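You operate a simulated robot arm through the tools that you are given. There is no shell and no other tool. Be economical: measure what you need, move in short steps, check, and stop when the job is done.

You run a simulated two-armed robot. Do the job below in one go: nothing can be reset, and whatever is moved stays where it is left.

JOB
Carry the small holed tray with both arms and set it on the short island bench top. Take the black wheel and leave it on the lower shelf of the grey shelving. Take the white board and leave it on the top of the blue chest. Take the skimmer on the fitting bench top and put it away on the top of the middle wall bench. Put the yellow-banded bag on the shelf of the two-tier table. Take the brown brush on the middle island bench top and put it away on the top of the two-tier table. Fetch the short wooden block and set it on the shelf of the small steel table. The order is free. Set down upright: yellow-banded bag.
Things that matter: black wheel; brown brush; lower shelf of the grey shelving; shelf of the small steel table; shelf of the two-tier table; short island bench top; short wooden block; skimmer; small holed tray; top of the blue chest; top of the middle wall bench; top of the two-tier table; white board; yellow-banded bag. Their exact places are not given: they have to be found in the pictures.

Only the result counts: the job must be done as asked and must still hold three seconds after the hand-in. Knocking over, shifting, dropping, spilling or breaking anything else fails it.

ROBOT AND FRAMES
Two 6-joint arms with fingered hands on one trunk, on a base that drives. Base frame: it is fixed to the floor where the robot stands at the start and does not move with it; the origin is under the middle of the robot, x ahead of it, y to its left, z up; the surface under the hand at the start is at about z = 526. Units: mm, rad, N and s.
The left shoulder is at the start at [50, 170, 885], the right one opposite. With the tool pointing down near the work surface each hand reaches from about 460 to 760 mm from the robot's upright axis, wherever it stands, measured 20 degrees to its own side. Places, roughly: black wheel (8x8x4 cm) [-5300, -9300, 800]; brown brush (11x5x7 cm) [-3900, -5200, 800]; lower shelf of the grey shelving [-600, -9200, 500]; shelf of the small steel table [600, -7300, 400]; shelf of the two-tier table [-3500, -2600, 300]; short island bench top [-500, 1900, 800]; short wooden block (9x6x5 cm) [-3800, -5000, 800]; skimmer (10x13x22 cm) [-3200, -8700, 900]; small holed tray (31x17x5 cm) [600, -100, 600]; top of the blue chest [1800, -9100, 900]; top of the middle wall bench [4300, -4100, 500]; top of the two-tier table [-3500, -2600, 700]; white board (17x20x10 cm) [4300, -6300, 500]; yellow-banded bag (11x8x13 cm) [-3900, -5400, 800]. Payload 3.5 kg a hand.
Tool frame (each hand has its own): the origin (TCP) lies between the finger pads and is the grasp point; the fingertips stand 26 mm ahead of it; z points along the fingers, y is the line along which they close. Largest opening 132 mm; the body of the gripper starts 73 mm behind the TCP. The gripper is a hand of 3 fingers: y runs from the thumb to the fingers, the wrist lies at [0, 0, -234] in the tool frame.
Orientation is that of the tool frame in the base frame, as a unit quaternion [w, x, y, z]. With the fingers straight down and closing along the base's y, the tool's x points along the base's -x, its y along +y and its z along -z.

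CONTROLS
- The arms move only by the tool servo_tool. It takes "left_commands", "right_commands" or both (then of equal length, played together; a hand with none holds still); each is a list of rows, each an object of numbers (a shift or turn left out is 0): "dx", "dy", "dz": the shift along the tool's x, y, z in mm; "rx", "ry", "rz": the turn, a rotation vector about the tool's x, y, z in rad. In form: [{"dx": .., "dy": .., "dz": .., "rx": .., "ry": .., "rz": ..}, ...]. A call has 1 to 12 rows; each row is the pose to reach, as a shift and turn from the pose commanded when the call began, along the tool's axes at that moment. A row lasts 0.2 s, in which the tool goes at most 50 mm and 0.15 rad; a call with a longer step from one row to the next is refused whole. A pose out of reach is approached as far as the arm can. The call stops where the force on the tool passes 40 N (or 10 N more than at its start, if that is more) or the arm is blocked; 0.2 s more then pass. In this call time passes only in rows, and 0.2 s behind the last. The reply holds the time, the measured pose of the TCP, the force on the tool along the base axes, the opening and the grip force, in the units named above and with some noise, with the torque about the TCP (base axes, N m) and any sound that the robot's microphone picked up.
- Cameras (640 x 400 px; columns grow to the right, rows downward): "scene" is now at [36.1, -27, 1468.8]; the picture's right is [-0.29, -0.96, 0.00], its down [-0.78, 0.24, -0.57] and it looks along [0.55, -0.17, -0.82] (base axes); focal length 295 px, centre (320, 200). "left" rides on the left gripper at [-62, 3, -92] in its tool frame; the picture's right is [-0.05, -1.00, 0.00], its down [0.83, -0.04, -0.56] and it looks along [0.55, -0.03, 0.83] (tool axes); focal length 230 px, centre (320, 200). "right" rides on the right gripper at [62, 3, -92] in its tool frame; the picture's right is [-0.05, 1.00, 0.00], its down [-0.83, -0.04, -0.56] and it looks along [-0.55, -0.03, 0.83] (tool axes); focal length 230 px, centre (320, 200).
- capture(camera): a new picture of that camera. The clock stands still meanwhile.
- raise_lower(by): slides the trunk up (or, below 0, down) by that many mm; the arms and the scene camera ride with it, the base frame stays. It gives what a move gives, with no picture.
- base_move(legs): drives the robot by 1 to 6 legs, each [ahead, left, turn to the left] in mm, mm and rad, along the robot's own axes; the way and the turn of a leg run together, so that a leg with both is an arc; at most 1500 mm and 3.142 rad a leg. The arms and the cameras ride along, it lands a little off, and it stops where it bumps. It gives what a move gives.
- move_fingers(finger1, finger2, thumb_bend, hand): sets how far each is bent, from 0 (flat) to 100 (curled in); at 30 the hand is open as for a grip, at 70 the pads meet at the TCP. One left out holds its place. A second passes; each finger stops where it meets its share of the squeeze, and holds until it gets a number again. It is the only way to open and close the hand. It gives what a move gives, with no picture; readings hold the bend of each and the force on the fingers (four entries, about 0 where the hand has none), thumb and palm.
- aim_head(pan, tilt): turns the head with the scene camera to pan (to the left, within 1.501 rad either way) and tilt (down, from -0.506 to 1.204), counted from straight ahead of the robot. It gives what a move gives.
- probe_pixels(camera, pixels): for up to 12 pixels [column, row] of the newest picture of that camera ("zoom" is the newest enlarged one), the place [x, y, z] in the base frame of the surface seen there, good to about 3 mm, but the place of the scene camera against the robot may be out by one fixed shift of up to 12 mm in any direction. The clock stands still meanwhile.
- enlarge(camera, box): a new picture of the part [left, top, right, bottom] of that camera's present view, enlarged. The clock stands still meanwhile.
- hand_in(): hands the job in; it is judged then, once.

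Keep the steps short. Do not move on a guess: measure, check each grasp and each placing, and mend mistakes. In all there are 131 turns and 154 pictures (those below and enlarged ones count). Leave the grippers open and the arms clear of the work at the hand-in unless told otherwise, and finish with a single line.

The tools are called after "Call:" as name(argument=value, ...) on one line, values as JSON. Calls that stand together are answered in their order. servo_tool: Moves the arms, as the interface text tells. Its arguments: {"type":"object","properties":{"left_commands":{"type":"array","items":{"type":"object","properties":{"dx":{"type":"number"},"dy":{"type":"number"},"dz":{"type":"number"},"rx":{"type":"number"},"ry":{"type":"number"},"rz":{"type":"number"}}}},"right_commands":{"type":"array","items":{"type":"object","properties":{"dx":{"type":"number"},"dy":{"type":"number"},"dz":{"type":"number"},"rx":{"type":"number"},"ry":{"type":"number"},"rz":{"type":"number"}}}}},"required":[]} The other tools are called the same way: raise_lower (by) slides the trunk up or down; move_fingers (finger1, finger2, thumb_bend, hand) moves the fingers one by one; base_move (legs) drives the base; aim_head (pan, tilt) turns the head that bears the scene camera; capture (camera) takes a picture; probe_pixels (camera, pixels) gives the place of the surface under pixels of a picture; enlarge (camera, box) takes an enlarged picture of a part of a camera's view; hand_in () hands the job in.

At the start:

```text
time_s: 0.0
left_ee_pos: [639.2, 161.7, 829.6]
left_ee_rot: [0.0, -0.001, 1.0, 0.0]
left_contact_force: [0.1, -0.3, 0.3]
left_wrist_torque: [0.05, -0.02, 0.02]
left_width: 132.0
left_finger_force: 0.0
left_shape: jaw
left_bend: [30.0, 30.0, 30.0]
left_finger forces: [0.1, 0.0, 0.0, 0.0, 0.0, 0.0]
right_ee_pos: [565.6, -357.4, 885.3]
right_ee_rot: [0.0, 0.0, 1.0, 0.0]
right_contact_force: [-0.1, 0.2, 0.5]
right_wrist_torque: [0.02, 0.0, -0.03]
right_width: 131.8
right_finger_force: 0.0
right_shape: jaw
right_bend: [30.0, 30.0, 30.0]
right_finger forces: [0.1, 0.1, 0.0, 0.0, 0.0, 0.1]
trunk travel left (down, up): [-500.0, 210.0]
robot x, y, heading: [3.9, -1.5, 0.002]
head pan, tilt: [-0.298, 0.963]
```

scene: 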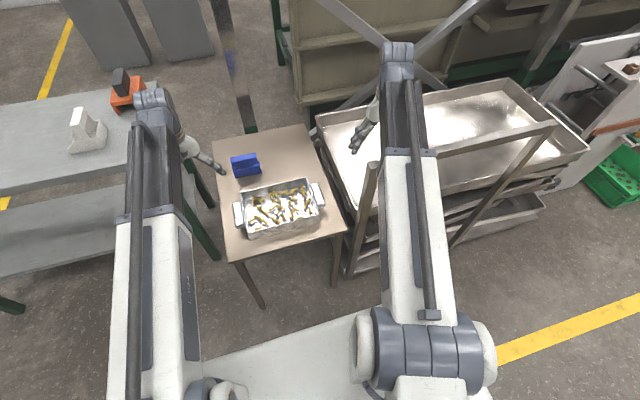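
right: 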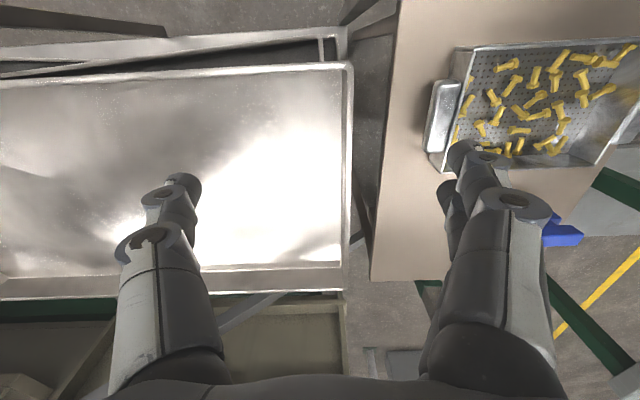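
left: 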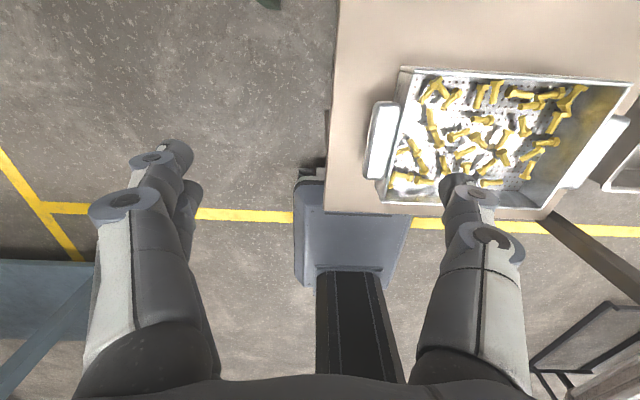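

I see the tray on the small table, with its handles at about (239,214) and (318,195). I'll measure it and look at the hand cameras' view of the handles.

Call:
probe_pixels(camera="scene", pixels=[[238, 213], [239, 205], [241, 224], [317, 187], [318, 195], [321, 205], [244, 193], [303, 180], [249, 236], [315, 214], [230, 225], [225, 150]])

Call:
probe_pixels(camera="left", pixels=[[378, 104], [383, 140], [375, 176], [395, 106], [370, 140], [404, 69], [628, 84], [380, 200], [600, 150], [622, 120], [585, 180], [350, 100]])

Call:
enlarge(camera="scene", box=[200, 140, 360, 240])

```text
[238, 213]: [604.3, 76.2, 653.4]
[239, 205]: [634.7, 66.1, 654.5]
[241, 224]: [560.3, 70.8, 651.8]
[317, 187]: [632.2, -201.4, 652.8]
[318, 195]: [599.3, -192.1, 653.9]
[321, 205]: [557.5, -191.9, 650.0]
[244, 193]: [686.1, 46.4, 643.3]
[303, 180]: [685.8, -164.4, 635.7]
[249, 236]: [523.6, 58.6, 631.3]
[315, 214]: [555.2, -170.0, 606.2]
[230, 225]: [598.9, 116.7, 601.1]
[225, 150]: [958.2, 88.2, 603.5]
```

```text
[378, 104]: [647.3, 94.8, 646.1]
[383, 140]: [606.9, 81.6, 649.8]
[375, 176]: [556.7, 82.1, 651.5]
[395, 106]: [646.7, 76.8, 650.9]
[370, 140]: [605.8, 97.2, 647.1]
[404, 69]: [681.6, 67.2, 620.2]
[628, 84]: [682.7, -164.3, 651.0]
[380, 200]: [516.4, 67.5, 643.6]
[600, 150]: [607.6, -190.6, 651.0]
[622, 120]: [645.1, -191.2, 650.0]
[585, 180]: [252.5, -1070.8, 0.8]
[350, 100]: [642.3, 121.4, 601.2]
```

```text
4.00 times, centred on (280, 190) of scene
```

zoom: 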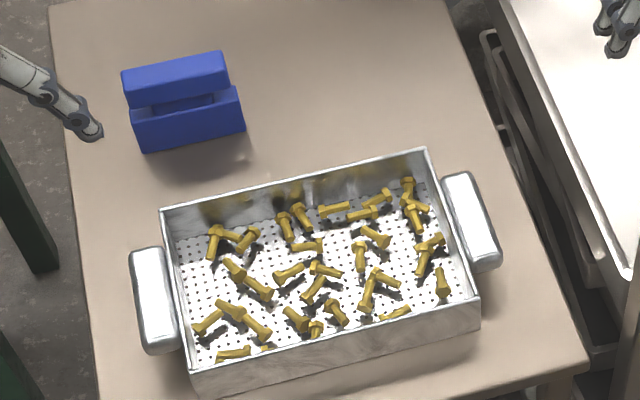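

The tray's left tab runs x 557–647, y 67–97, with its top at z≈651. The right tab mirrors it at y≈-205..-165. I need to see how the fingers are laid out before choosing the grip.

Call:
enlarge(camera="left", box=[60, 60, 640, 400])

Call:
probe_pixels(camera="left", pixels=[[178, 152], [150, 160], [190, 195], [120, 205], [450, 185], [475, 195], [490, 237], [185, 240], [440, 240]])

Call:
probe_pixels(camera="right", pixels=[[436, 90], [440, 120], [432, 150], [455, 75], [450, 100], [445, 155], [452, 110], [478, 50]])

```text
1.10 times, centred on (350, 230) of left
```

zoom: 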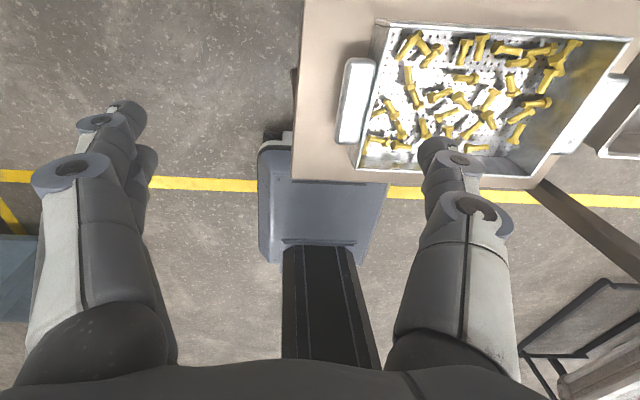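

```text
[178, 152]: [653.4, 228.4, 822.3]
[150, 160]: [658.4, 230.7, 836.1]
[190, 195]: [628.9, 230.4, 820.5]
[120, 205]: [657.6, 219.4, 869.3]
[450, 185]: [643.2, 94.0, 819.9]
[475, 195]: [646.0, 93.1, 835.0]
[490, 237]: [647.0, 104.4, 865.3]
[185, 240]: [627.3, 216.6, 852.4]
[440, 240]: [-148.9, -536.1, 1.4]
```

```text
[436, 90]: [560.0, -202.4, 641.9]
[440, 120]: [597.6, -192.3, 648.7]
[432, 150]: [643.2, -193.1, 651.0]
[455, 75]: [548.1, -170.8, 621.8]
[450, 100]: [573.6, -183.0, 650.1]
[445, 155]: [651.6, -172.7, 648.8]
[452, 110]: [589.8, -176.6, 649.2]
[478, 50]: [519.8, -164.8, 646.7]
```

The two fingers sit on the +y side of the hand and the thumb on -y. I'll grip each tab together with the end wall, closing along y. First I check the trolley's post near the right tab.

Call:
probe_pixels(camera="scene", pixels=[[370, 165], [362, 200], [350, 265], [345, 230], [318, 130], [322, 112], [345, 200], [330, 165], [550, 125], [470, 135]])

Call:
probe_pixels(camera="right", pixels=[[348, 70], [350, 160], [345, 260], [370, 280], [395, 20], [330, 35], [340, 290], [430, 60], [470, 200]])

```text
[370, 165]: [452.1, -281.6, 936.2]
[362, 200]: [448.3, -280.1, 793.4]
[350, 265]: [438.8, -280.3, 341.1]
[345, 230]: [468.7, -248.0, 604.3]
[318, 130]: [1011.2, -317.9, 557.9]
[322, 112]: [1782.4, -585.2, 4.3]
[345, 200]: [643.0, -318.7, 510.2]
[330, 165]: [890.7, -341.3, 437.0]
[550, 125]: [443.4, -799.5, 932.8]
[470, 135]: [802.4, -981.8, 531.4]
```

```text
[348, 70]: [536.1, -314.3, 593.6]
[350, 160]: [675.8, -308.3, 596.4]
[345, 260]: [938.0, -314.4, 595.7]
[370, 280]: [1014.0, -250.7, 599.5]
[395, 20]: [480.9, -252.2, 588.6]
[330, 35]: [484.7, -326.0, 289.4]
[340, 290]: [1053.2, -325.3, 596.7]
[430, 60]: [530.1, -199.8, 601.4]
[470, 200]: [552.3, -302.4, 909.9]
```

A post stands at (450,-280) up to z≈940. I'll move both hands sideways at height first, then lower them to z≈690, just above the tabs.

Call:
servo_tool(left_commands=[{"dx": 20, "dy": -40}, {"dx": 37, "dy": -82}, {"dx": 37, "dy": -82}, {"dx": 37, "dy": -82}, {"dx": 37, "dy": -82, "dz": 35}, {"dx": 37, "dy": -82, "dz": 70}, {"dx": 37, "dy": -82, "dz": 105}, {"dx": 37, "dy": -82, "dz": 140}, {"dx": 37, "dy": -82, "dz": 140}], right_commands=[{"dx": -10, "dy": 45}, {"dx": -20, "dy": 90}, {"dx": -30, "dy": 135}, {"dx": -36, "dy": 174}, {"dx": -36, "dy": 174, "dz": 45}, {"dx": -36, "dy": 174, "dz": 90}, {"dx": -36, "dy": 174, "dz": 135}, {"dx": -36, "dy": 174, "dz": 180}, {"dx": -36, "dy": 174, "dz": 195}])

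Call:
capture(camera="left")

Call:
capture(camera="right")

Call:
capture(camera="scene")

```text
time_s: 2.0
left_ee_pos: [599.5, 78.6, 688.2]
left_ee_rot: [0.0, 0.0, 1.0, -0.001]
left_contact_force: [-0.3, 1.0, 0.5]
left_wrist_torque: [0.01, 0.01, 0.03]
left_width: 132.0
left_finger_force: 0.0
left_shape: jaw
left_bend: [30.0, 30.0, 30.0]
left_finger forces: [0.1, 0.1, 0.0, 0.1, 0.0, 0.0]
right_ee_pos: [602.4, -183.0, 687.7]
right_ee_rot: [0.001, 0.001, 1.0, 0.0]
right_contact_force: [0.3, 0.2, 0.8]
right_wrist_torque: [0.0, 0.01, 0.0]
right_width: 132.1
right_finger_force: 0.0
right_shape: jaw
right_bend: [30.0, 30.0, 30.0]
right_finger forces: [0.0, 0.0, 0.1, 0.1, 0.1, 0.0]
trunk travel left (down, up): [-500.0, 210.0]
robot x, y, heading: [-0.7, -1.6, 0.004]
head pan, tilt: [-0.298, 0.963]
```

```text
148 pictures are left
```

left: 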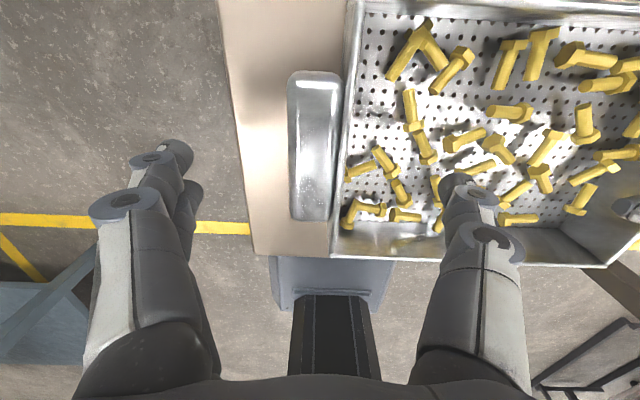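

```text
147 pictures are left
```

right: 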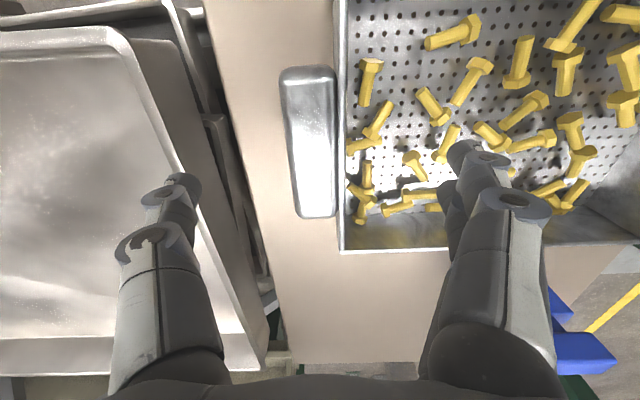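

```text
146 pictures are left
```

scene: 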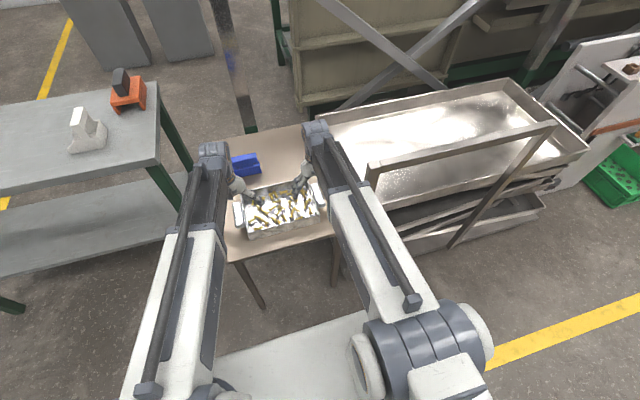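

Both hands hang above the tabs. I'll measure the tab edges and bolt heights close up.

Call:
probe_pixels(camera="left", pixels=[[295, 145], [335, 145], [347, 145], [352, 145], [315, 78], [312, 216], [395, 195], [425, 160], [460, 140], [470, 120], [275, 150], [400, 70]])

Call:
probe_pixels(camera="right", pixels=[[288, 145], [330, 145], [338, 145], [345, 145], [305, 70], [312, 214], [415, 165], [495, 135], [440, 150], [375, 125], [450, 110], [270, 145]])

```text
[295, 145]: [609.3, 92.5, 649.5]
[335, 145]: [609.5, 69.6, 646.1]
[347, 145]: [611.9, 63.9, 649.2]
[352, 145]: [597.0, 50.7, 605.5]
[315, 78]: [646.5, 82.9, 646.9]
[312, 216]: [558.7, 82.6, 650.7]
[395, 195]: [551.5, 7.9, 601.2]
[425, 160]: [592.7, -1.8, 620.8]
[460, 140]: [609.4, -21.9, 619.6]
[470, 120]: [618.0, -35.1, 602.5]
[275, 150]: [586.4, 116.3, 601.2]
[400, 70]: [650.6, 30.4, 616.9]
```

```text
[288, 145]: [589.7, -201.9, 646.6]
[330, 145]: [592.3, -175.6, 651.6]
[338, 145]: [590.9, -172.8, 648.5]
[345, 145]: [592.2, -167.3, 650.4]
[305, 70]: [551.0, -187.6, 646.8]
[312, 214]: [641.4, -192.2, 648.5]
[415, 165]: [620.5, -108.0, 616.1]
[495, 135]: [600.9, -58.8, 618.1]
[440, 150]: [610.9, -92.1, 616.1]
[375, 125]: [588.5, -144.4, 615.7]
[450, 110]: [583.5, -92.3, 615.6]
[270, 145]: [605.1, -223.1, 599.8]
```

The tabs span y 65–95 and -202..-172, with rims at z≈650 and bolt tops at about 620. I'll lower both hands 36 mm, which puts the fingertips at about 626 and keeps them above the bolts. Then I'll close each hand.

Call:
servo_tool(left_commands=[{"dz": 18}, {"dz": 36}, {"dz": 36}], right_commands=[{"dz": 18}, {"dz": 36}, {"dz": 36}])

Call:
move_fingers(hand="left", finger1=75, finger2=75, thumb_bend=75)

Call:
move_fingers(hand="right", finger1=75, finger2=75, thumb_bend=75)

Call:
capture(camera="left")

Call:
capture(camera="right")

```text
time_s: 2.8
left_ee_pos: [599.2, 78.5, 653.2]
left_ee_rot: [-0.001, -0.001, 1.0, 0.0]
left_contact_force: [-0.6, -0.3, 0.1]
left_wrist_torque: [0.02, 0.05, -0.02]
left_width: 131.9
left_finger_force: 0.1
left_shape: jaw
left_bend: [30.0, 30.0, 30.0]
left_finger forces: [0.0, 0.0, 0.1, 0.1, 0.0, 0.1]
right_ee_pos: [602.8, -183.9, 652.4]
right_ee_rot: [0.0, 0.001, 1.0, 0.001]
right_contact_force: [-0.7, -0.5, -0.3]
right_wrist_torque: [0.01, 0.03, -0.01]
right_width: 132.0
right_finger_force: 0.1
right_shape: jaw
right_bend: [30.0, 30.0, 30.0]
right_finger forces: [0.0, 0.0, 0.0, 0.0, 0.1, 0.0]
trunk travel left (down, up): [-500.0, 210.0]
robot x, y, heading: [0.0, 2.8, 0.004]
head pan, tilt: [-0.298, 0.963]
```

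```text
time_s: 3.8
left_ee_pos: [600.2, 79.9, 652.0]
left_ee_rot: [0.001, 0.0, 1.0, 0.0]
left_contact_force: [0.4, 0.4, 0.6]
left_wrist_torque: [0.08, -0.06, 0.0]
left_width: 34.3
left_finger_force: 19.2
left_shape: fingers
left_bend: [60.0, 60.0, 64.0]
left_finger forces: [9.9, 10.0, 0.0, 0.0, 19.2, 0.1]
right_ee_pos: [603.4, -182.8, 652.3]
right_ee_rot: [0.0, 0.0, 1.0, 0.0]
right_contact_force: [-1.1, 0.1, 0.6]
right_wrist_torque: [0.05, 0.02, -0.02]
right_width: 131.7
right_finger_force: 0.1
right_shape: jaw
right_bend: [30.0, 30.0, 30.0]
right_finger forces: [0.0, 0.1, 0.0, 0.0, 0.1, 0.0]
trunk travel left (down, up): [-500.0, 210.0]
robot x, y, heading: [-1.3, -3.8, -0.004]
head pan, tilt: [-0.298, 0.963]
```

```text
time_s: 4.8
left_ee_pos: [600.0, 80.6, 653.2]
left_ee_rot: [0.0, 0.0, 1.0, 0.0]
left_contact_force: [-0.6, 3.5, 0.6]
left_wrist_torque: [0.13, -0.02, -0.05]
left_width: 34.5
left_finger_force: 20.9
left_shape: fingers
left_bend: [60.0, 60.0, 65.0]
left_finger forces: [11.1, 11.1, 0.0, 0.0, 18.5, 0.1]
right_ee_pos: [603.3, -184.2, 652.8]
right_ee_rot: [0.001, 0.0, 1.0, 0.0]
right_contact_force: [0.5, -3.5, 0.7]
right_wrist_torque: [-0.09, -0.06, -0.03]
right_width: 34.3
right_finger_force: 19.2
right_shape: fingers
right_bend: [63.0, 63.0, 63.0]
right_finger forces: [8.9, 9.1, 0.0, 0.0, 21.8, 0.1]
trunk travel left (down, up): [-500.0, 210.0]
robot x, y, heading: [3.4, -2.1, 0.002]
head pan, tilt: [-0.298, 0.963]
```

```text
145 pictures are left
```

left: 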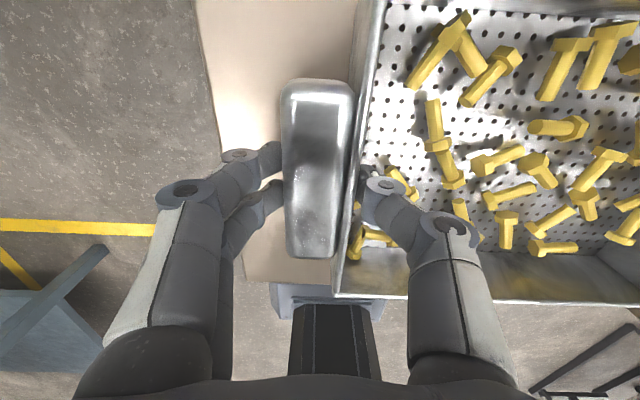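

```text
144 pictures are left
```

right: 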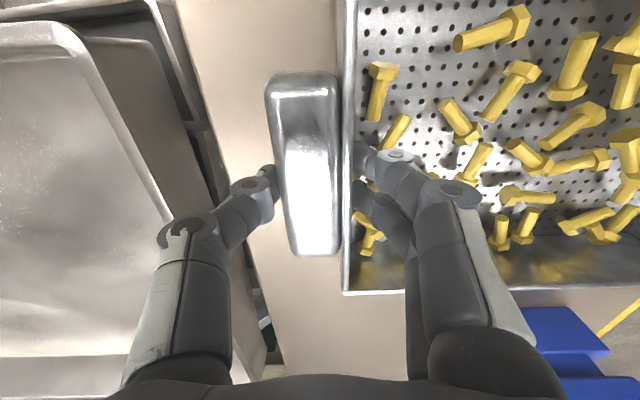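

Both hands grip the tabs at about 20 N and 34 mm. I'll lift 30 mm with both arms together and read the load.

Call:
servo_tool(left_commands=[{"dz": -5}, {"dz": -10}, {"dz": -20}, {"dz": -30}, {"dz": -30}], right_commands=[{"dz": -5}, {"dz": -10}, {"dz": -20}, {"dz": -30}, {"dz": -30}])

Call:
raise_lower(by=210)

Call:
aim_head(pan=0, tilt=0.9)

Call:
capture(camera="scene")

```text
time_s: 6.0
left_ee_pos: [601.7, 80.0, 683.3]
left_ee_rot: [0.0, 0.0, 1.0, 0.0]
left_contact_force: [-0.4, 4.2, -3.7]
left_wrist_torque: [0.15, 0.0, -0.07]
left_width: 34.6
left_finger_force: 20.2
left_shape: fingers
left_bend: [60.0, 60.0, 65.0]
left_finger forces: [11.3, 11.3, 0.0, 0.0, 18.0, 0.0]
right_ee_pos: [602.8, -183.6, 683.8]
right_ee_rot: [0.0, 0.0, 1.0, 0.0]
right_contact_force: [-0.3, -4.8, -3.1]
right_wrist_torque: [-0.1, 0.02, -0.02]
right_width: 34.3
right_finger_force: 19.5
right_shape: fingers
right_bend: [63.0, 63.0, 63.0]
right_finger forces: [8.7, 8.7, 0.0, 0.0, 21.9, 0.0]
trunk travel left (down, up): [-500.0, 210.0]
robot x, y, heading: [-0.8, 2.2, -0.002]
head pan, tilt: [-0.298, 0.963]
```

```text
time_s: 8.2
left_ee_pos: [600.6, 79.6, 893.9]
left_ee_rot: [0.0, 0.0, 1.0, 0.0]
left_contact_force: [0.1, 5.1, -3.0]
left_wrist_torque: [0.17, 0.0, -0.03]
left_width: 34.3
left_finger_force: 20.2
left_shape: fingers
left_bend: [60.0, 60.0, 65.0]
left_finger forces: [11.4, 11.4, 0.0, 0.0, 17.8, 0.0]
right_ee_pos: [602.8, -184.0, 892.2]
right_ee_rot: [0.0, 0.0, 1.0, -0.001]
right_contact_force: [-0.3, -4.6, -3.4]
right_wrist_torque: [-0.11, -0.01, -0.02]
right_width: 34.5
right_finger_force: 19.5
right_shape: fingers
right_bend: [63.0, 63.0, 63.0]
right_finger forces: [8.5, 8.6, 0.0, 0.1, 22.0, 0.0]
trunk travel left (down, up): [-710.0, 0.0]
robot x, y, heading: [0.8, 3.2, -0.009]
head pan, tilt: [-0.298, 0.963]
```

```text
time_s: 9.1
left_ee_pos: [601.1, 80.3, 893.1]
left_ee_rot: [0.001, 0.0, 1.0, 0.0]
left_contact_force: [-0.9, 4.5, -4.0]
left_wrist_torque: [0.17, 0.0, -0.06]
left_width: 34.5
left_finger_force: 20.5
left_shape: fingers
left_bend: [60.0, 60.0, 65.0]
left_finger forces: [11.4, 11.5, 0.1, 0.0, 18.1, 0.0]
right_ee_pos: [602.9, -183.1, 892.2]
right_ee_rot: [0.0, -0.001, 1.0, 0.0]
right_contact_force: [-0.7, -3.7, -3.2]
right_wrist_torque: [-0.13, -0.04, 0.0]
right_width: 34.6
right_finger_force: 20.1
right_shape: fingers
right_bend: [63.0, 63.0, 63.0]
right_finger forces: [8.7, 8.7, 0.1, 0.0, 22.0, 0.1]
trunk travel left (down, up): [-710.0, 0.0]
robot x, y, heading: [1.1, 1.1, -0.001]
head pan, tilt: [0.0, 0.901]
```

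```text
143 pictures are left
```

scene: 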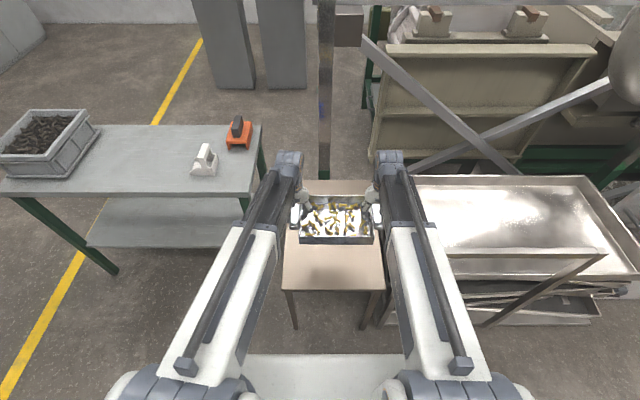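

The tray is held level at z≈893. I'll look to the left and right for the short island bench and the free floor.

Call:
aim_head(pan=1.5, tilt=0.3)

Call:
capture(camera="scene")

Call:
probe_pixels(camera="scene", pixels=[[320, 200], [320, 300], [200, 250], [450, 250], [100, 300], [550, 300], [320, 380], [320, 120]])

Call:
aim_head(pan=-1.5, tilt=0.3)

Call:
capture(camera="scene")

```text
time_s: 10.7
left_ee_pos: [600.4, 79.9, 893.2]
left_ee_rot: [0.0, 0.0, 1.0, 0.0]
left_contact_force: [0.0, 5.7, -3.5]
left_wrist_torque: [0.15, 0.02, -0.04]
left_width: 34.5
left_finger_force: 19.7
left_shape: fingers
left_bend: [60.0, 60.0, 65.0]
left_finger forces: [11.4, 11.3, 0.0, 0.0, 17.8, 0.1]
right_ee_pos: [603.0, -184.9, 891.6]
right_ee_rot: [0.0, 0.0, 1.0, 0.0]
right_contact_force: [0.1, -4.8, -4.0]
right_wrist_torque: [-0.14, 0.01, 0.01]
right_width: 34.6
right_finger_force: 19.2
right_shape: fingers
right_bend: [63.0, 63.0, 63.0]
right_finger forces: [8.6, 8.6, 0.1, 0.1, 22.0, 0.0]
trunk travel left (down, up): [-710.0, 0.0]
robot x, y, heading: [-4.1, 0.0, -0.002]
head pan, tilt: [1.499, 0.3]
```

```text
142 pictures are left
```

scene: 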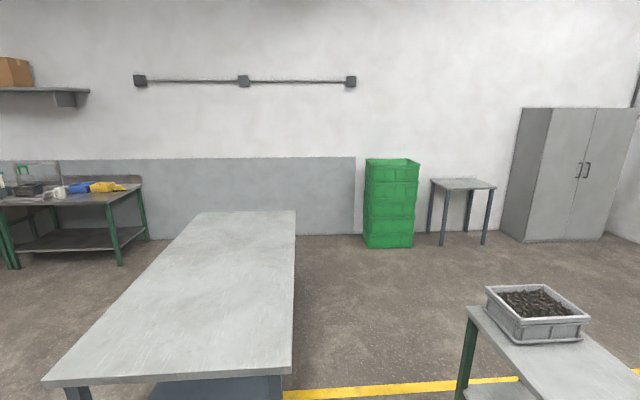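

```text
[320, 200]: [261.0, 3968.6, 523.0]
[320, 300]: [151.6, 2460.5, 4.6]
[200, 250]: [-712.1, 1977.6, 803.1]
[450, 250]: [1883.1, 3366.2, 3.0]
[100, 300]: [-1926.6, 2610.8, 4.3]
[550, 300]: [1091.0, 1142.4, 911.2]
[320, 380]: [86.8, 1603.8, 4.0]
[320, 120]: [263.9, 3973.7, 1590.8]
```

```text
time_s: 13.2
left_ee_pos: [599.8, 79.5, 893.4]
left_ee_rot: [-0.001, 0.0, 1.0, 0.0]
left_contact_force: [-1.2, 4.0, -3.8]
left_wrist_torque: [0.14, 0.02, -0.01]
left_width: 34.4
left_finger_force: 20.0
left_shape: fingers
left_bend: [60.0, 60.0, 65.0]
left_finger forces: [11.5, 11.3, 0.0, 0.0, 17.9, 0.1]
right_ee_pos: [603.8, -183.0, 892.2]
right_ee_rot: [0.0, 0.0, 1.0, 0.0]
right_contact_force: [0.0, -4.8, -3.2]
right_wrist_torque: [-0.11, 0.01, -0.06]
right_width: 34.4
right_finger_force: 19.6
right_shape: fingers
right_bend: [63.0, 63.0, 63.0]
right_finger forces: [8.6, 8.6, 0.0, 0.0, 22.0, 0.1]
trunk travel left (down, up): [-710.0, 0.0]
robot x, y, heading: [-2.4, -1.5, -0.0]
head pan, tilt: [-1.499, 0.3]
```

```text
141 pictures are left
```

scene: 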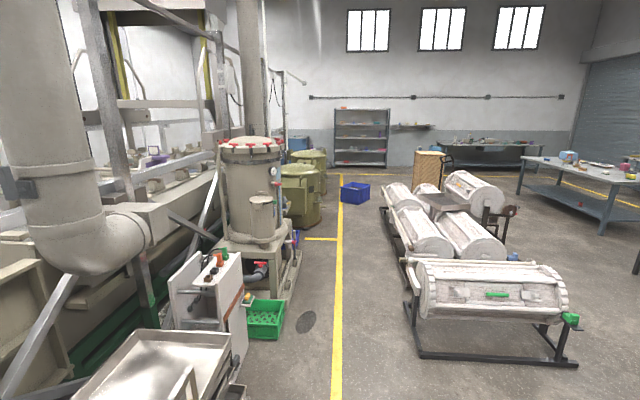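

The island bench is the empty grey one ahead-left with its top at about 803. I'll probe its corners, lift the tray 40 mm more, and turn in place 90° left. The sweep radius of about 700 clears the bench corner at about (760,243).

Call:
servo_tool(left_commands=[{"dz": -10}, {"dz": -20}, {"dz": -30}, {"dz": -40}, {"dz": -40}], right_commands=[{"dz": -10}, {"dz": -20}, {"dz": -30}, {"dz": -40}, {"dz": -40}])

Call:
base_move(legs=[[-80, 0, 0], [0, 0, 0.785], [0, 0, 0.785]])

Call:
aim_head(pan=0.3, tilt=0.7)

Call:
capture(camera="scene")

```text
time_s: 14.4
left_ee_pos: [601.2, 79.6, 933.9]
left_ee_rot: [0.0, 0.0, 1.0, 0.0]
left_contact_force: [-0.3, 3.9, -4.1]
left_wrist_torque: [0.16, -0.01, -0.03]
left_width: 34.1
left_finger_force: 20.3
left_shape: fingers
left_bend: [60.0, 60.0, 65.0]
left_finger forces: [11.2, 11.3, 0.0, 0.0, 18.1, 0.0]
right_ee_pos: [602.6, -184.6, 933.6]
right_ee_rot: [0.0, 0.001, 1.0, 0.0]
right_contact_force: [0.7, -3.9, -3.9]
right_wrist_torque: [-0.12, -0.05, -0.01]
right_width: 34.7
right_finger_force: 19.2
right_shape: fingers
right_bend: [63.0, 63.0, 63.0]
right_finger forces: [8.8, 8.7, 0.1, 0.0, 21.8, 0.0]
trunk travel left (down, up): [-710.0, 0.0]
robot x, y, heading: [1.2, 3.6, 0.0]
head pan, tilt: [-1.499, 0.3]
```

```text
time_s: 19.6
left_ee_pos: [-153.9, 601.6, 933.1]
left_ee_rot: [0.0, -0.703, 0.711, 0.0]
left_contact_force: [-4.1, -1.4, -3.8]
left_wrist_torque: [-0.01, 0.15, -0.03]
left_width: 34.4
left_finger_force: 20.0
left_shape: fingers
left_bend: [60.0, 60.0, 65.0]
left_finger forces: [11.2, 11.2, 0.0, 0.1, 18.2, 0.0]
right_ee_pos: [108.9, 600.1, 933.6]
right_ee_rot: [0.0, -0.704, 0.71, 0.0]
right_contact_force: [4.2, -0.2, -1.9]
right_wrist_torque: [0.02, -0.11, -0.08]
right_width: 34.6
right_finger_force: 19.9
right_shape: fingers
right_bend: [63.0, 63.0, 63.0]
right_finger forces: [8.7, 8.9, 0.1, 0.1, 21.7, 0.0]
trunk travel left (down, up): [-710.0, 0.0]
robot x, y, heading: [-79.0, -2.1, 1.563]
head pan, tilt: [-1.499, 0.3]
```

```text
time_s: 21.4
left_ee_pos: [-154.7, 600.8, 933.3]
left_ee_rot: [0.0, -0.705, 0.71, 0.0]
left_contact_force: [-3.8, 0.6, -3.3]
left_wrist_torque: [0.0, 0.13, -0.02]
left_width: 34.8
left_finger_force: 19.9
left_shape: fingers
left_bend: [60.0, 60.0, 65.0]
left_finger forces: [10.6, 10.8, 0.0, 0.1, 18.4, 0.0]
right_ee_pos: [108.5, 600.7, 931.9]
right_ee_rot: [0.0, -0.705, 0.71, 0.0]
right_contact_force: [3.7, 0.1, -3.5]
right_wrist_torque: [0.0, -0.03, -0.02]
right_width: 34.5
right_finger_force: 21.4
right_shape: fingers
right_bend: [63.0, 63.0, 64.0]
right_finger forces: [9.5, 9.3, 0.0, 0.0, 22.0, 0.1]
trunk travel left (down, up): [-710.0, 0.0]
robot x, y, heading: [-77.9, -1.9, 1.564]
head pan, tilt: [0.3, 0.7]
```

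```text
140 pictures are left
```

scene: 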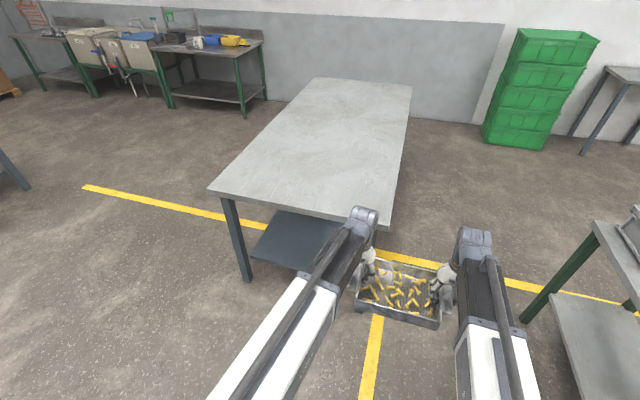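

Call:
probe_pixels(camera="scene", pixels=[[213, 188], [385, 218], [310, 85], [408, 90], [395, 340], [402, 325], [530, 310], [300, 260], [245, 275], [600, 240], [320, 390]])

```text
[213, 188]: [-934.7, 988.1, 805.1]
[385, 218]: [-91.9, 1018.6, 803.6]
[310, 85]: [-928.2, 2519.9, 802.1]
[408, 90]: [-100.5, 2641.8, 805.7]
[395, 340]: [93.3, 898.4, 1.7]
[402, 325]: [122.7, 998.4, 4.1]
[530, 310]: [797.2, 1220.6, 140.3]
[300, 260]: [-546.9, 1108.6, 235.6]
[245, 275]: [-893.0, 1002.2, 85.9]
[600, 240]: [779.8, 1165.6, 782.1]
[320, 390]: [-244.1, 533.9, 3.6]
```

The bench top runs x -935..-95, y 990..2640, at z≈804. I'll shift left 420 mm, then drive ahead 600 mm. That puts the tray over (-500,1200).

Call:
base_move(legs=[[0, 420, 0], [600, 0, 0]])

Call:
raise_lower(by=-65)

Call:
aim_head(pan=0, tilt=1.0)

Call:
capture(camera="scene")

Call:
probe_pixels(camera="scene", pixels=[[320, 150], [320, 290], [250, 290], [400, 290]])

```text
time_s: 27.0
left_ee_pos: [-568.1, 1206.5, 933.3]
left_ee_rot: [0.0, -0.703, 0.711, 0.0]
left_contact_force: [-4.9, -0.4, -3.4]
left_wrist_torque: [-0.01, 0.15, -0.02]
left_width: 34.3
left_finger_force: 20.3
left_shape: fingers
left_bend: [60.0, 60.0, 65.0]
left_finger forces: [10.9, 11.1, 0.0, 0.0, 18.2, 0.0]
right_ee_pos: [-305.7, 1205.5, 932.8]
right_ee_rot: [0.0, -0.703, 0.711, -0.001]
right_contact_force: [2.8, 1.7, -2.5]
right_wrist_torque: [-0.03, -0.07, -0.03]
right_width: 34.6
right_finger_force: 20.6
right_shape: fingers
right_bend: [63.0, 63.0, 64.0]
right_finger forces: [9.2, 9.1, 0.0, 0.0, 22.1, 0.0]
trunk travel left (down, up): [-710.0, 0.0]
robot x, y, heading: [-488.4, 604.1, 1.562]
head pan, tilt: [0.3, 0.7]
```

```text
time_s: 28.0
left_ee_pos: [-568.6, 1206.5, 867.8]
left_ee_rot: [0.0, -0.703, 0.711, 0.0]
left_contact_force: [-2.5, 0.4, -2.7]
left_wrist_torque: [0.01, 0.08, -0.02]
left_width: 34.4
left_finger_force: 20.1
left_shape: fingers
left_bend: [60.0, 60.0, 65.0]
left_finger forces: [10.4, 10.5, 0.0, 0.1, 18.8, 0.1]
right_ee_pos: [-305.0, 1204.6, 869.5]
right_ee_rot: [0.0, -0.703, 0.711, 0.001]
right_contact_force: [2.1, 0.3, -2.7]
right_wrist_torque: [0.04, -0.08, 0.02]
right_width: 34.3
right_finger_force: 20.5
right_shape: fingers
right_bend: [63.0, 63.0, 64.0]
right_finger forces: [9.7, 9.7, 0.0, 0.1, 21.6, 0.1]
trunk travel left (down, up): [-645.0, 65.0]
robot x, y, heading: [-497.6, 606.0, 1.561]
head pan, tilt: [0.3, 0.7]
```

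```text
time_s: 28.8
left_ee_pos: [-569.7, 1206.6, 867.9]
left_ee_rot: [0.0, -0.703, 0.711, 0.0]
left_contact_force: [-2.1, -0.8, -3.8]
left_wrist_torque: [0.04, 0.09, -0.05]
left_width: 34.5
left_finger_force: 19.5
left_shape: fingers
left_bend: [60.0, 60.0, 65.0]
left_finger forces: [10.5, 10.5, 0.1, 0.1, 18.5, 0.0]
right_ee_pos: [-305.3, 1205.5, 868.3]
right_ee_rot: [0.0, -0.703, 0.711, 0.0]
right_contact_force: [2.7, 0.3, -2.9]
right_wrist_torque: [0.01, -0.05, -0.03]
right_width: 34.7
right_finger_force: 20.4
right_shape: fingers
right_bend: [63.0, 63.0, 64.0]
right_finger forces: [9.6, 9.6, 0.1, 0.0, 21.7, 0.0]
trunk travel left (down, up): [-645.0, 65.0]
robot x, y, heading: [-495.2, 605.5, 1.563]
head pan, tilt: [0.0, 1.0]
```

```text
139 pictures are left
```

scene: 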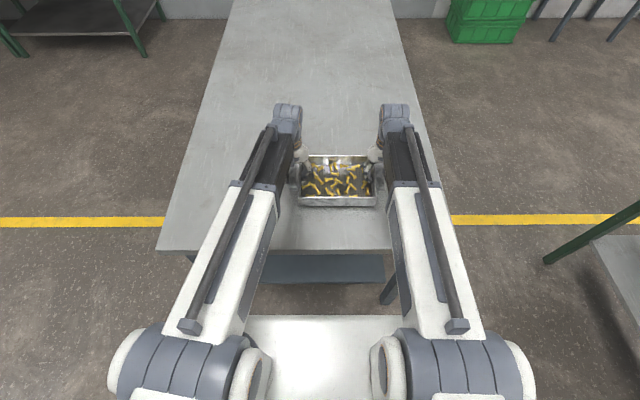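

```text
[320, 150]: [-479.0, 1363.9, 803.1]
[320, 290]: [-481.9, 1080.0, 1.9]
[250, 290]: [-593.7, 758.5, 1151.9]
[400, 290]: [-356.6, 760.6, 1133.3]
```

The tray is entirely over the bench, about 13 mm above it. I'll lower gently with both arms and watch the load vanish.

Call:
servo_tool(left_commands=[{"dz": 4}, {"dz": 8}, {"dz": 11}, {"dz": 13}, {"dz": 15}, {"dz": 15}], right_commands=[{"dz": 4}, {"dz": 8}, {"dz": 11}, {"dz": 13}, {"dz": 15}, {"dz": 15}])

```text
time_s: 30.2
left_ee_pos: [-569.5, 1207.1, 852.9]
left_ee_rot: [0.0, -0.704, 0.711, -0.001]
left_contact_force: [-1.5, 0.3, -3.5]
left_wrist_torque: [-0.01, 0.05, -0.03]
left_width: 34.4
left_finger_force: 19.6
left_shape: fingers
left_bend: [60.0, 60.0, 65.0]
left_finger forces: [10.5, 10.5, 0.1, 0.0, 18.7, 0.1]
right_ee_pos: [-305.2, 1205.0, 851.3]
right_ee_rot: [0.001, -0.703, 0.711, 0.0]
right_contact_force: [2.3, 0.5, -2.6]
right_wrist_torque: [0.01, -0.07, -0.03]
right_width: 34.5
right_finger_force: 20.8
right_shape: fingers
right_bend: [63.0, 63.0, 64.0]
right_finger forces: [9.9, 9.6, 0.0, 0.1, 21.5, 0.0]
trunk travel left (down, up): [-645.0, 65.0]
robot x, y, heading: [-494.4, 607.0, 1.561]
head pan, tilt: [0.0, 1.0]
```

The load is still about 3 N a hand, so the tray isn't down yet. I'll lower a few mm more.

Call:
servo_tool(left_commands=[{"dz": 2}, {"dz": 4}, {"dz": 5}, {"dz": 6}, {"dz": 6}], right_commands=[{"dz": 2}, {"dz": 4}, {"dz": 5}, {"dz": 6}, {"dz": 6}])

Call:
enlarge(camera="scene", box=[260, 130, 420, 230])

Call:
probe_pixels(camera="zoom", pixels=[[320, 240], [320, 310], [320, 340], [200, 240], [440, 240]])

```text
time_s: 31.4
left_ee_pos: [-569.0, 1206.3, 849.8]
left_ee_rot: [0.002, -0.703, 0.711, 0.003]
left_contact_force: [-2.4, 8.9, 31.2]
left_wrist_torque: [0.19, 0.16, -0.05]
left_width: 33.8
left_finger_force: 24.7
left_shape: fingers
left_bend: [62.0, 62.0, 67.0]
left_finger forces: [12.8, 13.2, 0.0, 0.0, 23.4, 0.1]
right_ee_pos: [-305.0, 1205.8, 849.7]
right_ee_rot: [0.002, -0.703, 0.711, 0.002]
right_contact_force: [1.9, 8.6, 28.5]
right_wrist_torque: [0.21, -0.17, 0.02]
right_width: 34.1
right_finger_force: 24.5
right_shape: fingers
right_bend: [65.0, 65.0, 65.0]
right_finger forces: [12.0, 11.8, 0.1, 0.0, 25.5, 0.1]
trunk travel left (down, up): [-645.0, 65.0]
robot x, y, heading: [-496.5, 604.8, 1.562]
head pan, tilt: [0.0, 1.0]
```

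```text
4.00 times, centred on (340, 180) of scene
```

zoom: 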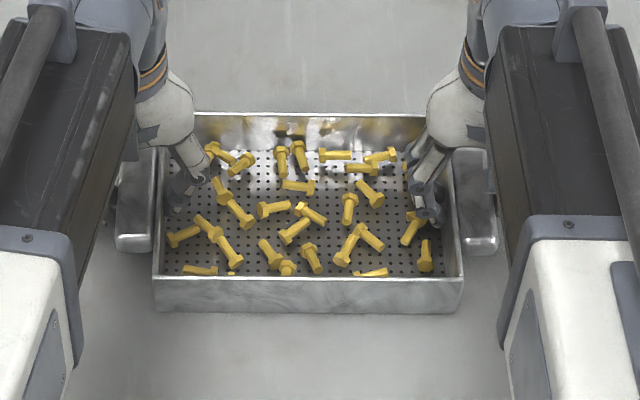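

```text
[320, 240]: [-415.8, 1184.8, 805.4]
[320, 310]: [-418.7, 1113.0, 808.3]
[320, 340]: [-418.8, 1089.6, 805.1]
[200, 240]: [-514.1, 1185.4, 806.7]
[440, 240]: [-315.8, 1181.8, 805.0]
```

The tray is down, with the bench pushing back at about 30 N. I'll ease up 3 mm, open both hands, and then rise straight up.

Call:
servo_tool(left_commands=[{"dz": -3}, {"dz": -3}], right_commands=[{"dz": -3}, {"dz": -3}])

Call:
move_fingers(hand="left", finger1=40, finger2=40, thumb_bend=40)

Call:
move_fingers(hand="right", finger1=40, finger2=40, thumb_bend=40)

Call:
servo_tool(left_commands=[{"dz": -30}, {"dz": -60}, {"dz": -90}, {"dz": -120}, {"dz": -120}], right_commands=[{"dz": -30}, {"dz": -60}, {"dz": -90}, {"dz": -120}, {"dz": -120}])

Call:
base_move(legs=[[-300, 0, 0]])

Call:
aim_head(pan=0, tilt=0.8)

Call:
capture(camera="scene")

Call:
aim_head(pan=1.5, tilt=0.3)

Call:
capture(camera="scene")

```text
time_s: 32.0
left_ee_pos: [-568.6, 1204.8, 850.3]
left_ee_rot: [0.0, -0.704, 0.71, 0.0]
left_contact_force: [-2.6, 7.4, 19.3]
left_wrist_torque: [0.17, 0.16, -0.03]
left_width: 34.4
left_finger_force: 23.7
left_shape: fingers
left_bend: [62.0, 62.0, 67.0]
left_finger forces: [12.5, 12.6, 0.1, 0.1, 22.3, 0.0]
right_ee_pos: [-305.2, 1204.7, 850.0]
right_ee_rot: [0.0, -0.703, 0.711, 0.0]
right_contact_force: [2.4, 6.4, 18.3]
right_wrist_torque: [0.14, -0.06, -0.01]
right_width: 34.6
right_finger_force: 24.0
right_shape: fingers
right_bend: [65.0, 65.0, 65.0]
right_finger forces: [11.8, 11.5, 0.0, 0.0, 24.4, 0.0]
trunk travel left (down, up): [-645.0, 65.0]
robot x, y, heading: [-494.7, 602.3, 1.559]
head pan, tilt: [0.0, 1.0]
```

```text
time_s: 33.0
left_ee_pos: [-568.3, 1206.2, 850.7]
left_ee_rot: [-0.001, -0.703, 0.711, 0.0]
left_contact_force: [-0.2, -0.3, -0.5]
left_wrist_torque: [0.0, 0.0, -0.04]
left_width: 100.9
left_finger_force: 0.0
left_shape: fingers
left_bend: [40.0, 40.0, 40.0]
left_finger forces: [0.0, 0.1, 0.0, 0.0, 0.1, 0.1]
right_ee_pos: [-305.3, 1204.8, 850.1]
right_ee_rot: [0.0, -0.703, 0.711, 0.0]
right_contact_force: [0.9, 3.0, 17.0]
right_wrist_torque: [0.03, -0.08, 0.0]
right_width: 34.1
right_finger_force: 23.9
right_shape: fingers
right_bend: [65.0, 65.0, 65.0]
right_finger forces: [11.5, 11.4, 0.1, 0.1, 23.9, 0.0]
trunk travel left (down, up): [-645.0, 65.0]
robot x, y, heading: [-496.3, 604.5, 1.561]
head pan, tilt: [0.0, 1.0]
```

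```text
time_s: 34.0
left_ee_pos: [-567.1, 1205.8, 850.2]
left_ee_rot: [-0.001, -0.704, 0.71, -0.001]
left_contact_force: [0.3, -0.2, 0.0]
left_wrist_torque: [0.0, 0.02, -0.03]
left_width: 101.1
left_finger_force: 0.1
left_shape: fingers
left_bend: [40.0, 40.0, 40.0]
left_finger forces: [0.0, 0.0, 0.0, 0.1, 0.1, 0.0]
right_ee_pos: [-305.2, 1204.0, 848.7]
right_ee_rot: [0.0, -0.703, 0.711, 0.001]
right_contact_force: [1.3, 0.4, -0.5]
right_wrist_torque: [0.0, 0.02, -0.02]
right_width: 101.1
right_finger_force: 0.1
right_shape: fingers
right_bend: [40.0, 40.0, 40.0]
right_finger forces: [0.1, 0.1, 0.0, 0.0, 0.2, 0.0]
trunk travel left (down, up): [-645.0, 65.0]
robot x, y, heading: [-497.5, 602.4, 1.563]
head pan, tilt: [0.0, 1.0]
```

```text
time_s: 35.2
left_ee_pos: [-568.8, 1205.6, 969.0]
left_ee_rot: [-0.001, -0.703, 0.711, 0.0]
left_contact_force: [0.6, -0.1, 0.6]
left_wrist_torque: [-0.02, 0.0, 0.0]
left_width: 100.9
left_finger_force: 0.0
left_shape: fingers
left_bend: [40.0, 40.0, 40.0]
left_finger forces: [0.0, 0.0, 0.0, 0.1, 0.0, 0.0]
right_ee_pos: [-305.8, 1204.9, 969.7]
right_ee_rot: [0.0, -0.704, 0.711, 0.001]
right_contact_force: [-0.6, 0.2, 0.0]
right_wrist_torque: [-0.02, 0.0, 0.03]
right_width: 100.9
right_finger_force: 0.0
right_shape: fingers
right_bend: [40.0, 40.0, 40.0]
right_finger forces: [0.1, 0.0, 0.1, 0.0, 0.1, 0.0]
trunk travel left (down, up): [-645.0, 65.0]
robot x, y, heading: [-497.0, 604.0, 1.559]
head pan, tilt: [0.0, 1.0]
```

```text
time_s: 37.3
left_ee_pos: [-570.1, 907.4, 970.7]
left_ee_rot: [0.0, -0.703, 0.711, 0.0]
left_contact_force: [-0.8, -0.5, 0.0]
left_wrist_torque: [0.02, -0.01, 0.03]
left_width: 100.9
left_finger_force: 0.0
left_shape: fingers
left_bend: [40.0, 40.0, 40.0]
left_finger forces: [0.0, 0.0, 0.0, 0.0, 0.0, 0.0]
right_ee_pos: [-307.0, 906.1, 970.0]
right_ee_rot: [0.0, -0.703, 0.712, 0.0]
right_contact_force: [0.4, 0.3, -0.1]
right_wrist_torque: [0.01, -0.01, -0.03]
right_width: 101.0
right_finger_force: 0.0
right_shape: fingers
right_bend: [40.0, 40.0, 40.0]
right_finger forces: [0.1, 0.1, 0.2, 0.0, 0.1, 0.0]
trunk travel left (down, up): [-645.0, 65.0]
robot x, y, heading: [-498.2, 306.5, 1.555]
head pan, tilt: [0.0, 1.0]
```

```text
time_s: 38.0
left_ee_pos: [-570.9, 905.7, 970.7]
left_ee_rot: [0.0, -0.703, 0.712, 0.0]
left_contact_force: [0.5, 0.1, -0.2]
left_wrist_torque: [0.0, -0.01, 0.01]
left_width: 101.1
left_finger_force: 0.1
left_shape: fingers
left_bend: [40.0, 40.0, 40.0]
left_finger forces: [0.1, 0.1, 0.0, 0.0, 0.0, 0.0]
right_ee_pos: [-307.1, 906.3, 970.7]
right_ee_rot: [-0.001, -0.703, 0.712, -0.001]
right_contact_force: [-0.2, -0.6, -0.5]
right_wrist_torque: [-0.02, 0.0, 0.01]
right_width: 100.9
right_finger_force: 0.2
right_shape: fingers
right_bend: [40.0, 40.0, 40.0]
right_finger forces: [0.0, 0.0, 0.1, 0.0, 0.1, 0.0]
trunk travel left (down, up): [-645.0, 65.0]
robot x, y, heading: [-498.5, 304.7, 1.561]
head pan, tilt: [0.0, 0.799]
```

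```text
137 pictures are left
```

scene: 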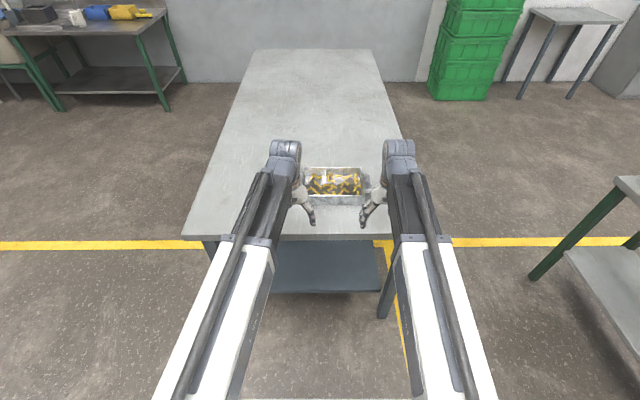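

```text
time_s: 39.6
left_ee_pos: [-569.7, 906.7, 971.3]
left_ee_rot: [0.0, -0.702, 0.712, 0.0]
left_contact_force: [-1.0, 0.6, -0.5]
left_wrist_torque: [-0.02, 0.03, 0.02]
left_width: 101.0
left_finger_force: 0.1
left_shape: fingers
left_bend: [40.0, 40.0, 40.0]
left_finger forces: [0.0, 0.0, 0.0, 0.1, 0.1, 0.0]
right_ee_pos: [-307.8, 907.3, 969.9]
right_ee_rot: [0.0, -0.703, 0.711, 0.0]
right_contact_force: [0.2, 0.3, 0.3]
right_wrist_torque: [-0.02, -0.02, 0.0]
right_width: 100.9
right_finger_force: 0.2
right_shape: fingers
right_bend: [40.0, 40.0, 40.0]
right_finger forces: [0.0, 0.0, 0.0, 0.0, 0.0, 0.0]
trunk travel left (down, up): [-645.0, 65.0]
robot x, y, heading: [-497.3, 302.4, 1.559]
head pan, tilt: [1.499, 0.3]
```

```text
136 pictures are left
```

scene: 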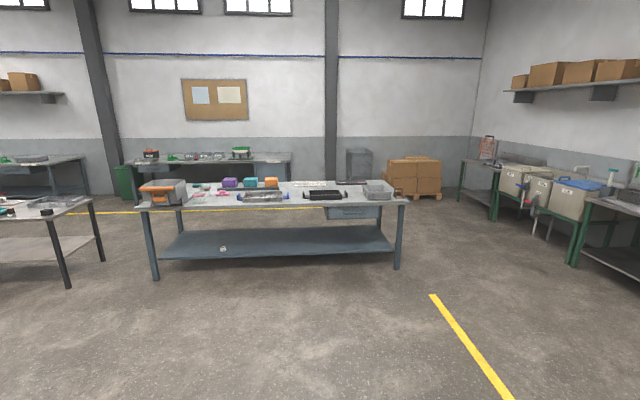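

The tray rests on the bench. Next I map the tables to the west.

Call:
probe_pixels(camera="scene", pixels=[[270, 200], [152, 275], [398, 265], [65, 285], [50, 212], [103, 260], [45, 170], [210, 170], [20, 300], [265, 250]])

Call:
base_move(legs=[[0, 0, 1.571], [1000, 0, 0], [0, 0, 1.1]])

Call:
aim_head(pan=0.4, tilt=0.3)

Call:
capture(camera="scene")

Call:
probe_pixels(camera="scene", pixels=[[50, 250], [150, 250], [250, 250], [320, 250], [400, 250], [500, 250], [600, 250], [150, 330], [320, 330], [500, 330], [320, 180], [500, 200]])

```text
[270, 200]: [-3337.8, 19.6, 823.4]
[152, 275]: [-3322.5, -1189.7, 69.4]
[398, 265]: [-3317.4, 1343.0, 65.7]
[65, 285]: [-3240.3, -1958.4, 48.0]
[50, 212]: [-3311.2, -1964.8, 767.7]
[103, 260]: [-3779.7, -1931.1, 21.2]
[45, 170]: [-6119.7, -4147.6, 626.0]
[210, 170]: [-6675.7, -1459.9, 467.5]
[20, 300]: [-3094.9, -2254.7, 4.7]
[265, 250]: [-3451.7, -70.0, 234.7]
```

```text
time_s: 51.4
left_ee_pos: [-1700.9, -252.1, 968.6]
left_ee_rot: [-0.001, 0.856, 0.517, 0.001]
left_contact_force: [0.2, 0.4, 0.9]
left_wrist_torque: [0.0, 0.02, 0.04]
left_width: 101.1
left_finger_force: 0.1
left_shape: fingers
left_bend: [40.0, 40.0, 40.0]
left_finger forces: [0.0, 0.1, 0.0, 0.0, 0.1, 0.1]
right_ee_pos: [-1934.3, -131.1, 970.0]
right_ee_rot: [-0.001, 0.856, 0.517, 0.0]
right_contact_force: [0.6, 0.5, 0.4]
right_wrist_torque: [0.0, 0.01, -0.01]
right_width: 101.1
right_finger_force: 0.1
right_shape: fingers
right_bend: [40.0, 40.0, 40.0]
right_finger forces: [0.0, 0.0, 0.0, 0.0, 0.1, 0.0]
trunk travel left (down, up): [-645.0, 65.0]
robot x, y, heading: [-1490.6, 316.7, -2.056]
head pan, tilt: [1.499, 0.3]
```

```text
time_s: 52.7
left_ee_pos: [-1699.2, -251.7, 969.3]
left_ee_rot: [0.0, 0.856, 0.517, 0.0]
left_contact_force: [0.4, 1.1, 0.6]
left_wrist_torque: [0.0, 0.01, 0.01]
left_width: 101.1
left_finger_force: 0.0
left_shape: fingers
left_bend: [40.0, 40.0, 40.0]
left_finger forces: [0.0, 0.0, 0.0, 0.0, 0.1, 0.0]
right_ee_pos: [-1933.0, -130.9, 969.3]
right_ee_rot: [0.0, 0.856, 0.517, 0.001]
right_contact_force: [-0.2, -0.6, -0.8]
right_wrist_torque: [-0.01, 0.0, -0.05]
right_width: 101.1
right_finger_force: 0.0
right_shape: fingers
right_bend: [40.0, 40.0, 40.0]
right_finger forces: [0.0, 0.1, 0.0, 0.0, 0.0, 0.0]
trunk travel left (down, up): [-645.0, 65.0]
robot x, y, heading: [-1492.9, 319.9, -2.051]
head pan, tilt: [0.4, 0.3]
```

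```text
135 pictures are left
```

scene: 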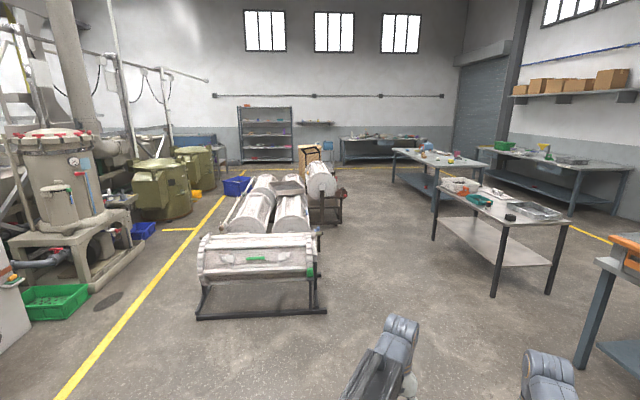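

```text
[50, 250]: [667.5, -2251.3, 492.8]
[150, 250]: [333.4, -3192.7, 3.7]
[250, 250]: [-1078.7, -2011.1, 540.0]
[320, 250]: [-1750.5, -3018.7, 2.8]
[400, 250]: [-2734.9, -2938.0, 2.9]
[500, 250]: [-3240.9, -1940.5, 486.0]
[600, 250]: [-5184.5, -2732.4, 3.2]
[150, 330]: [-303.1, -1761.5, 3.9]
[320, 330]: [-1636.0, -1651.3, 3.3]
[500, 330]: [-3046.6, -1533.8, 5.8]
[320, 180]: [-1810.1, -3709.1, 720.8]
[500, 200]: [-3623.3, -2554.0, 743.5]
```

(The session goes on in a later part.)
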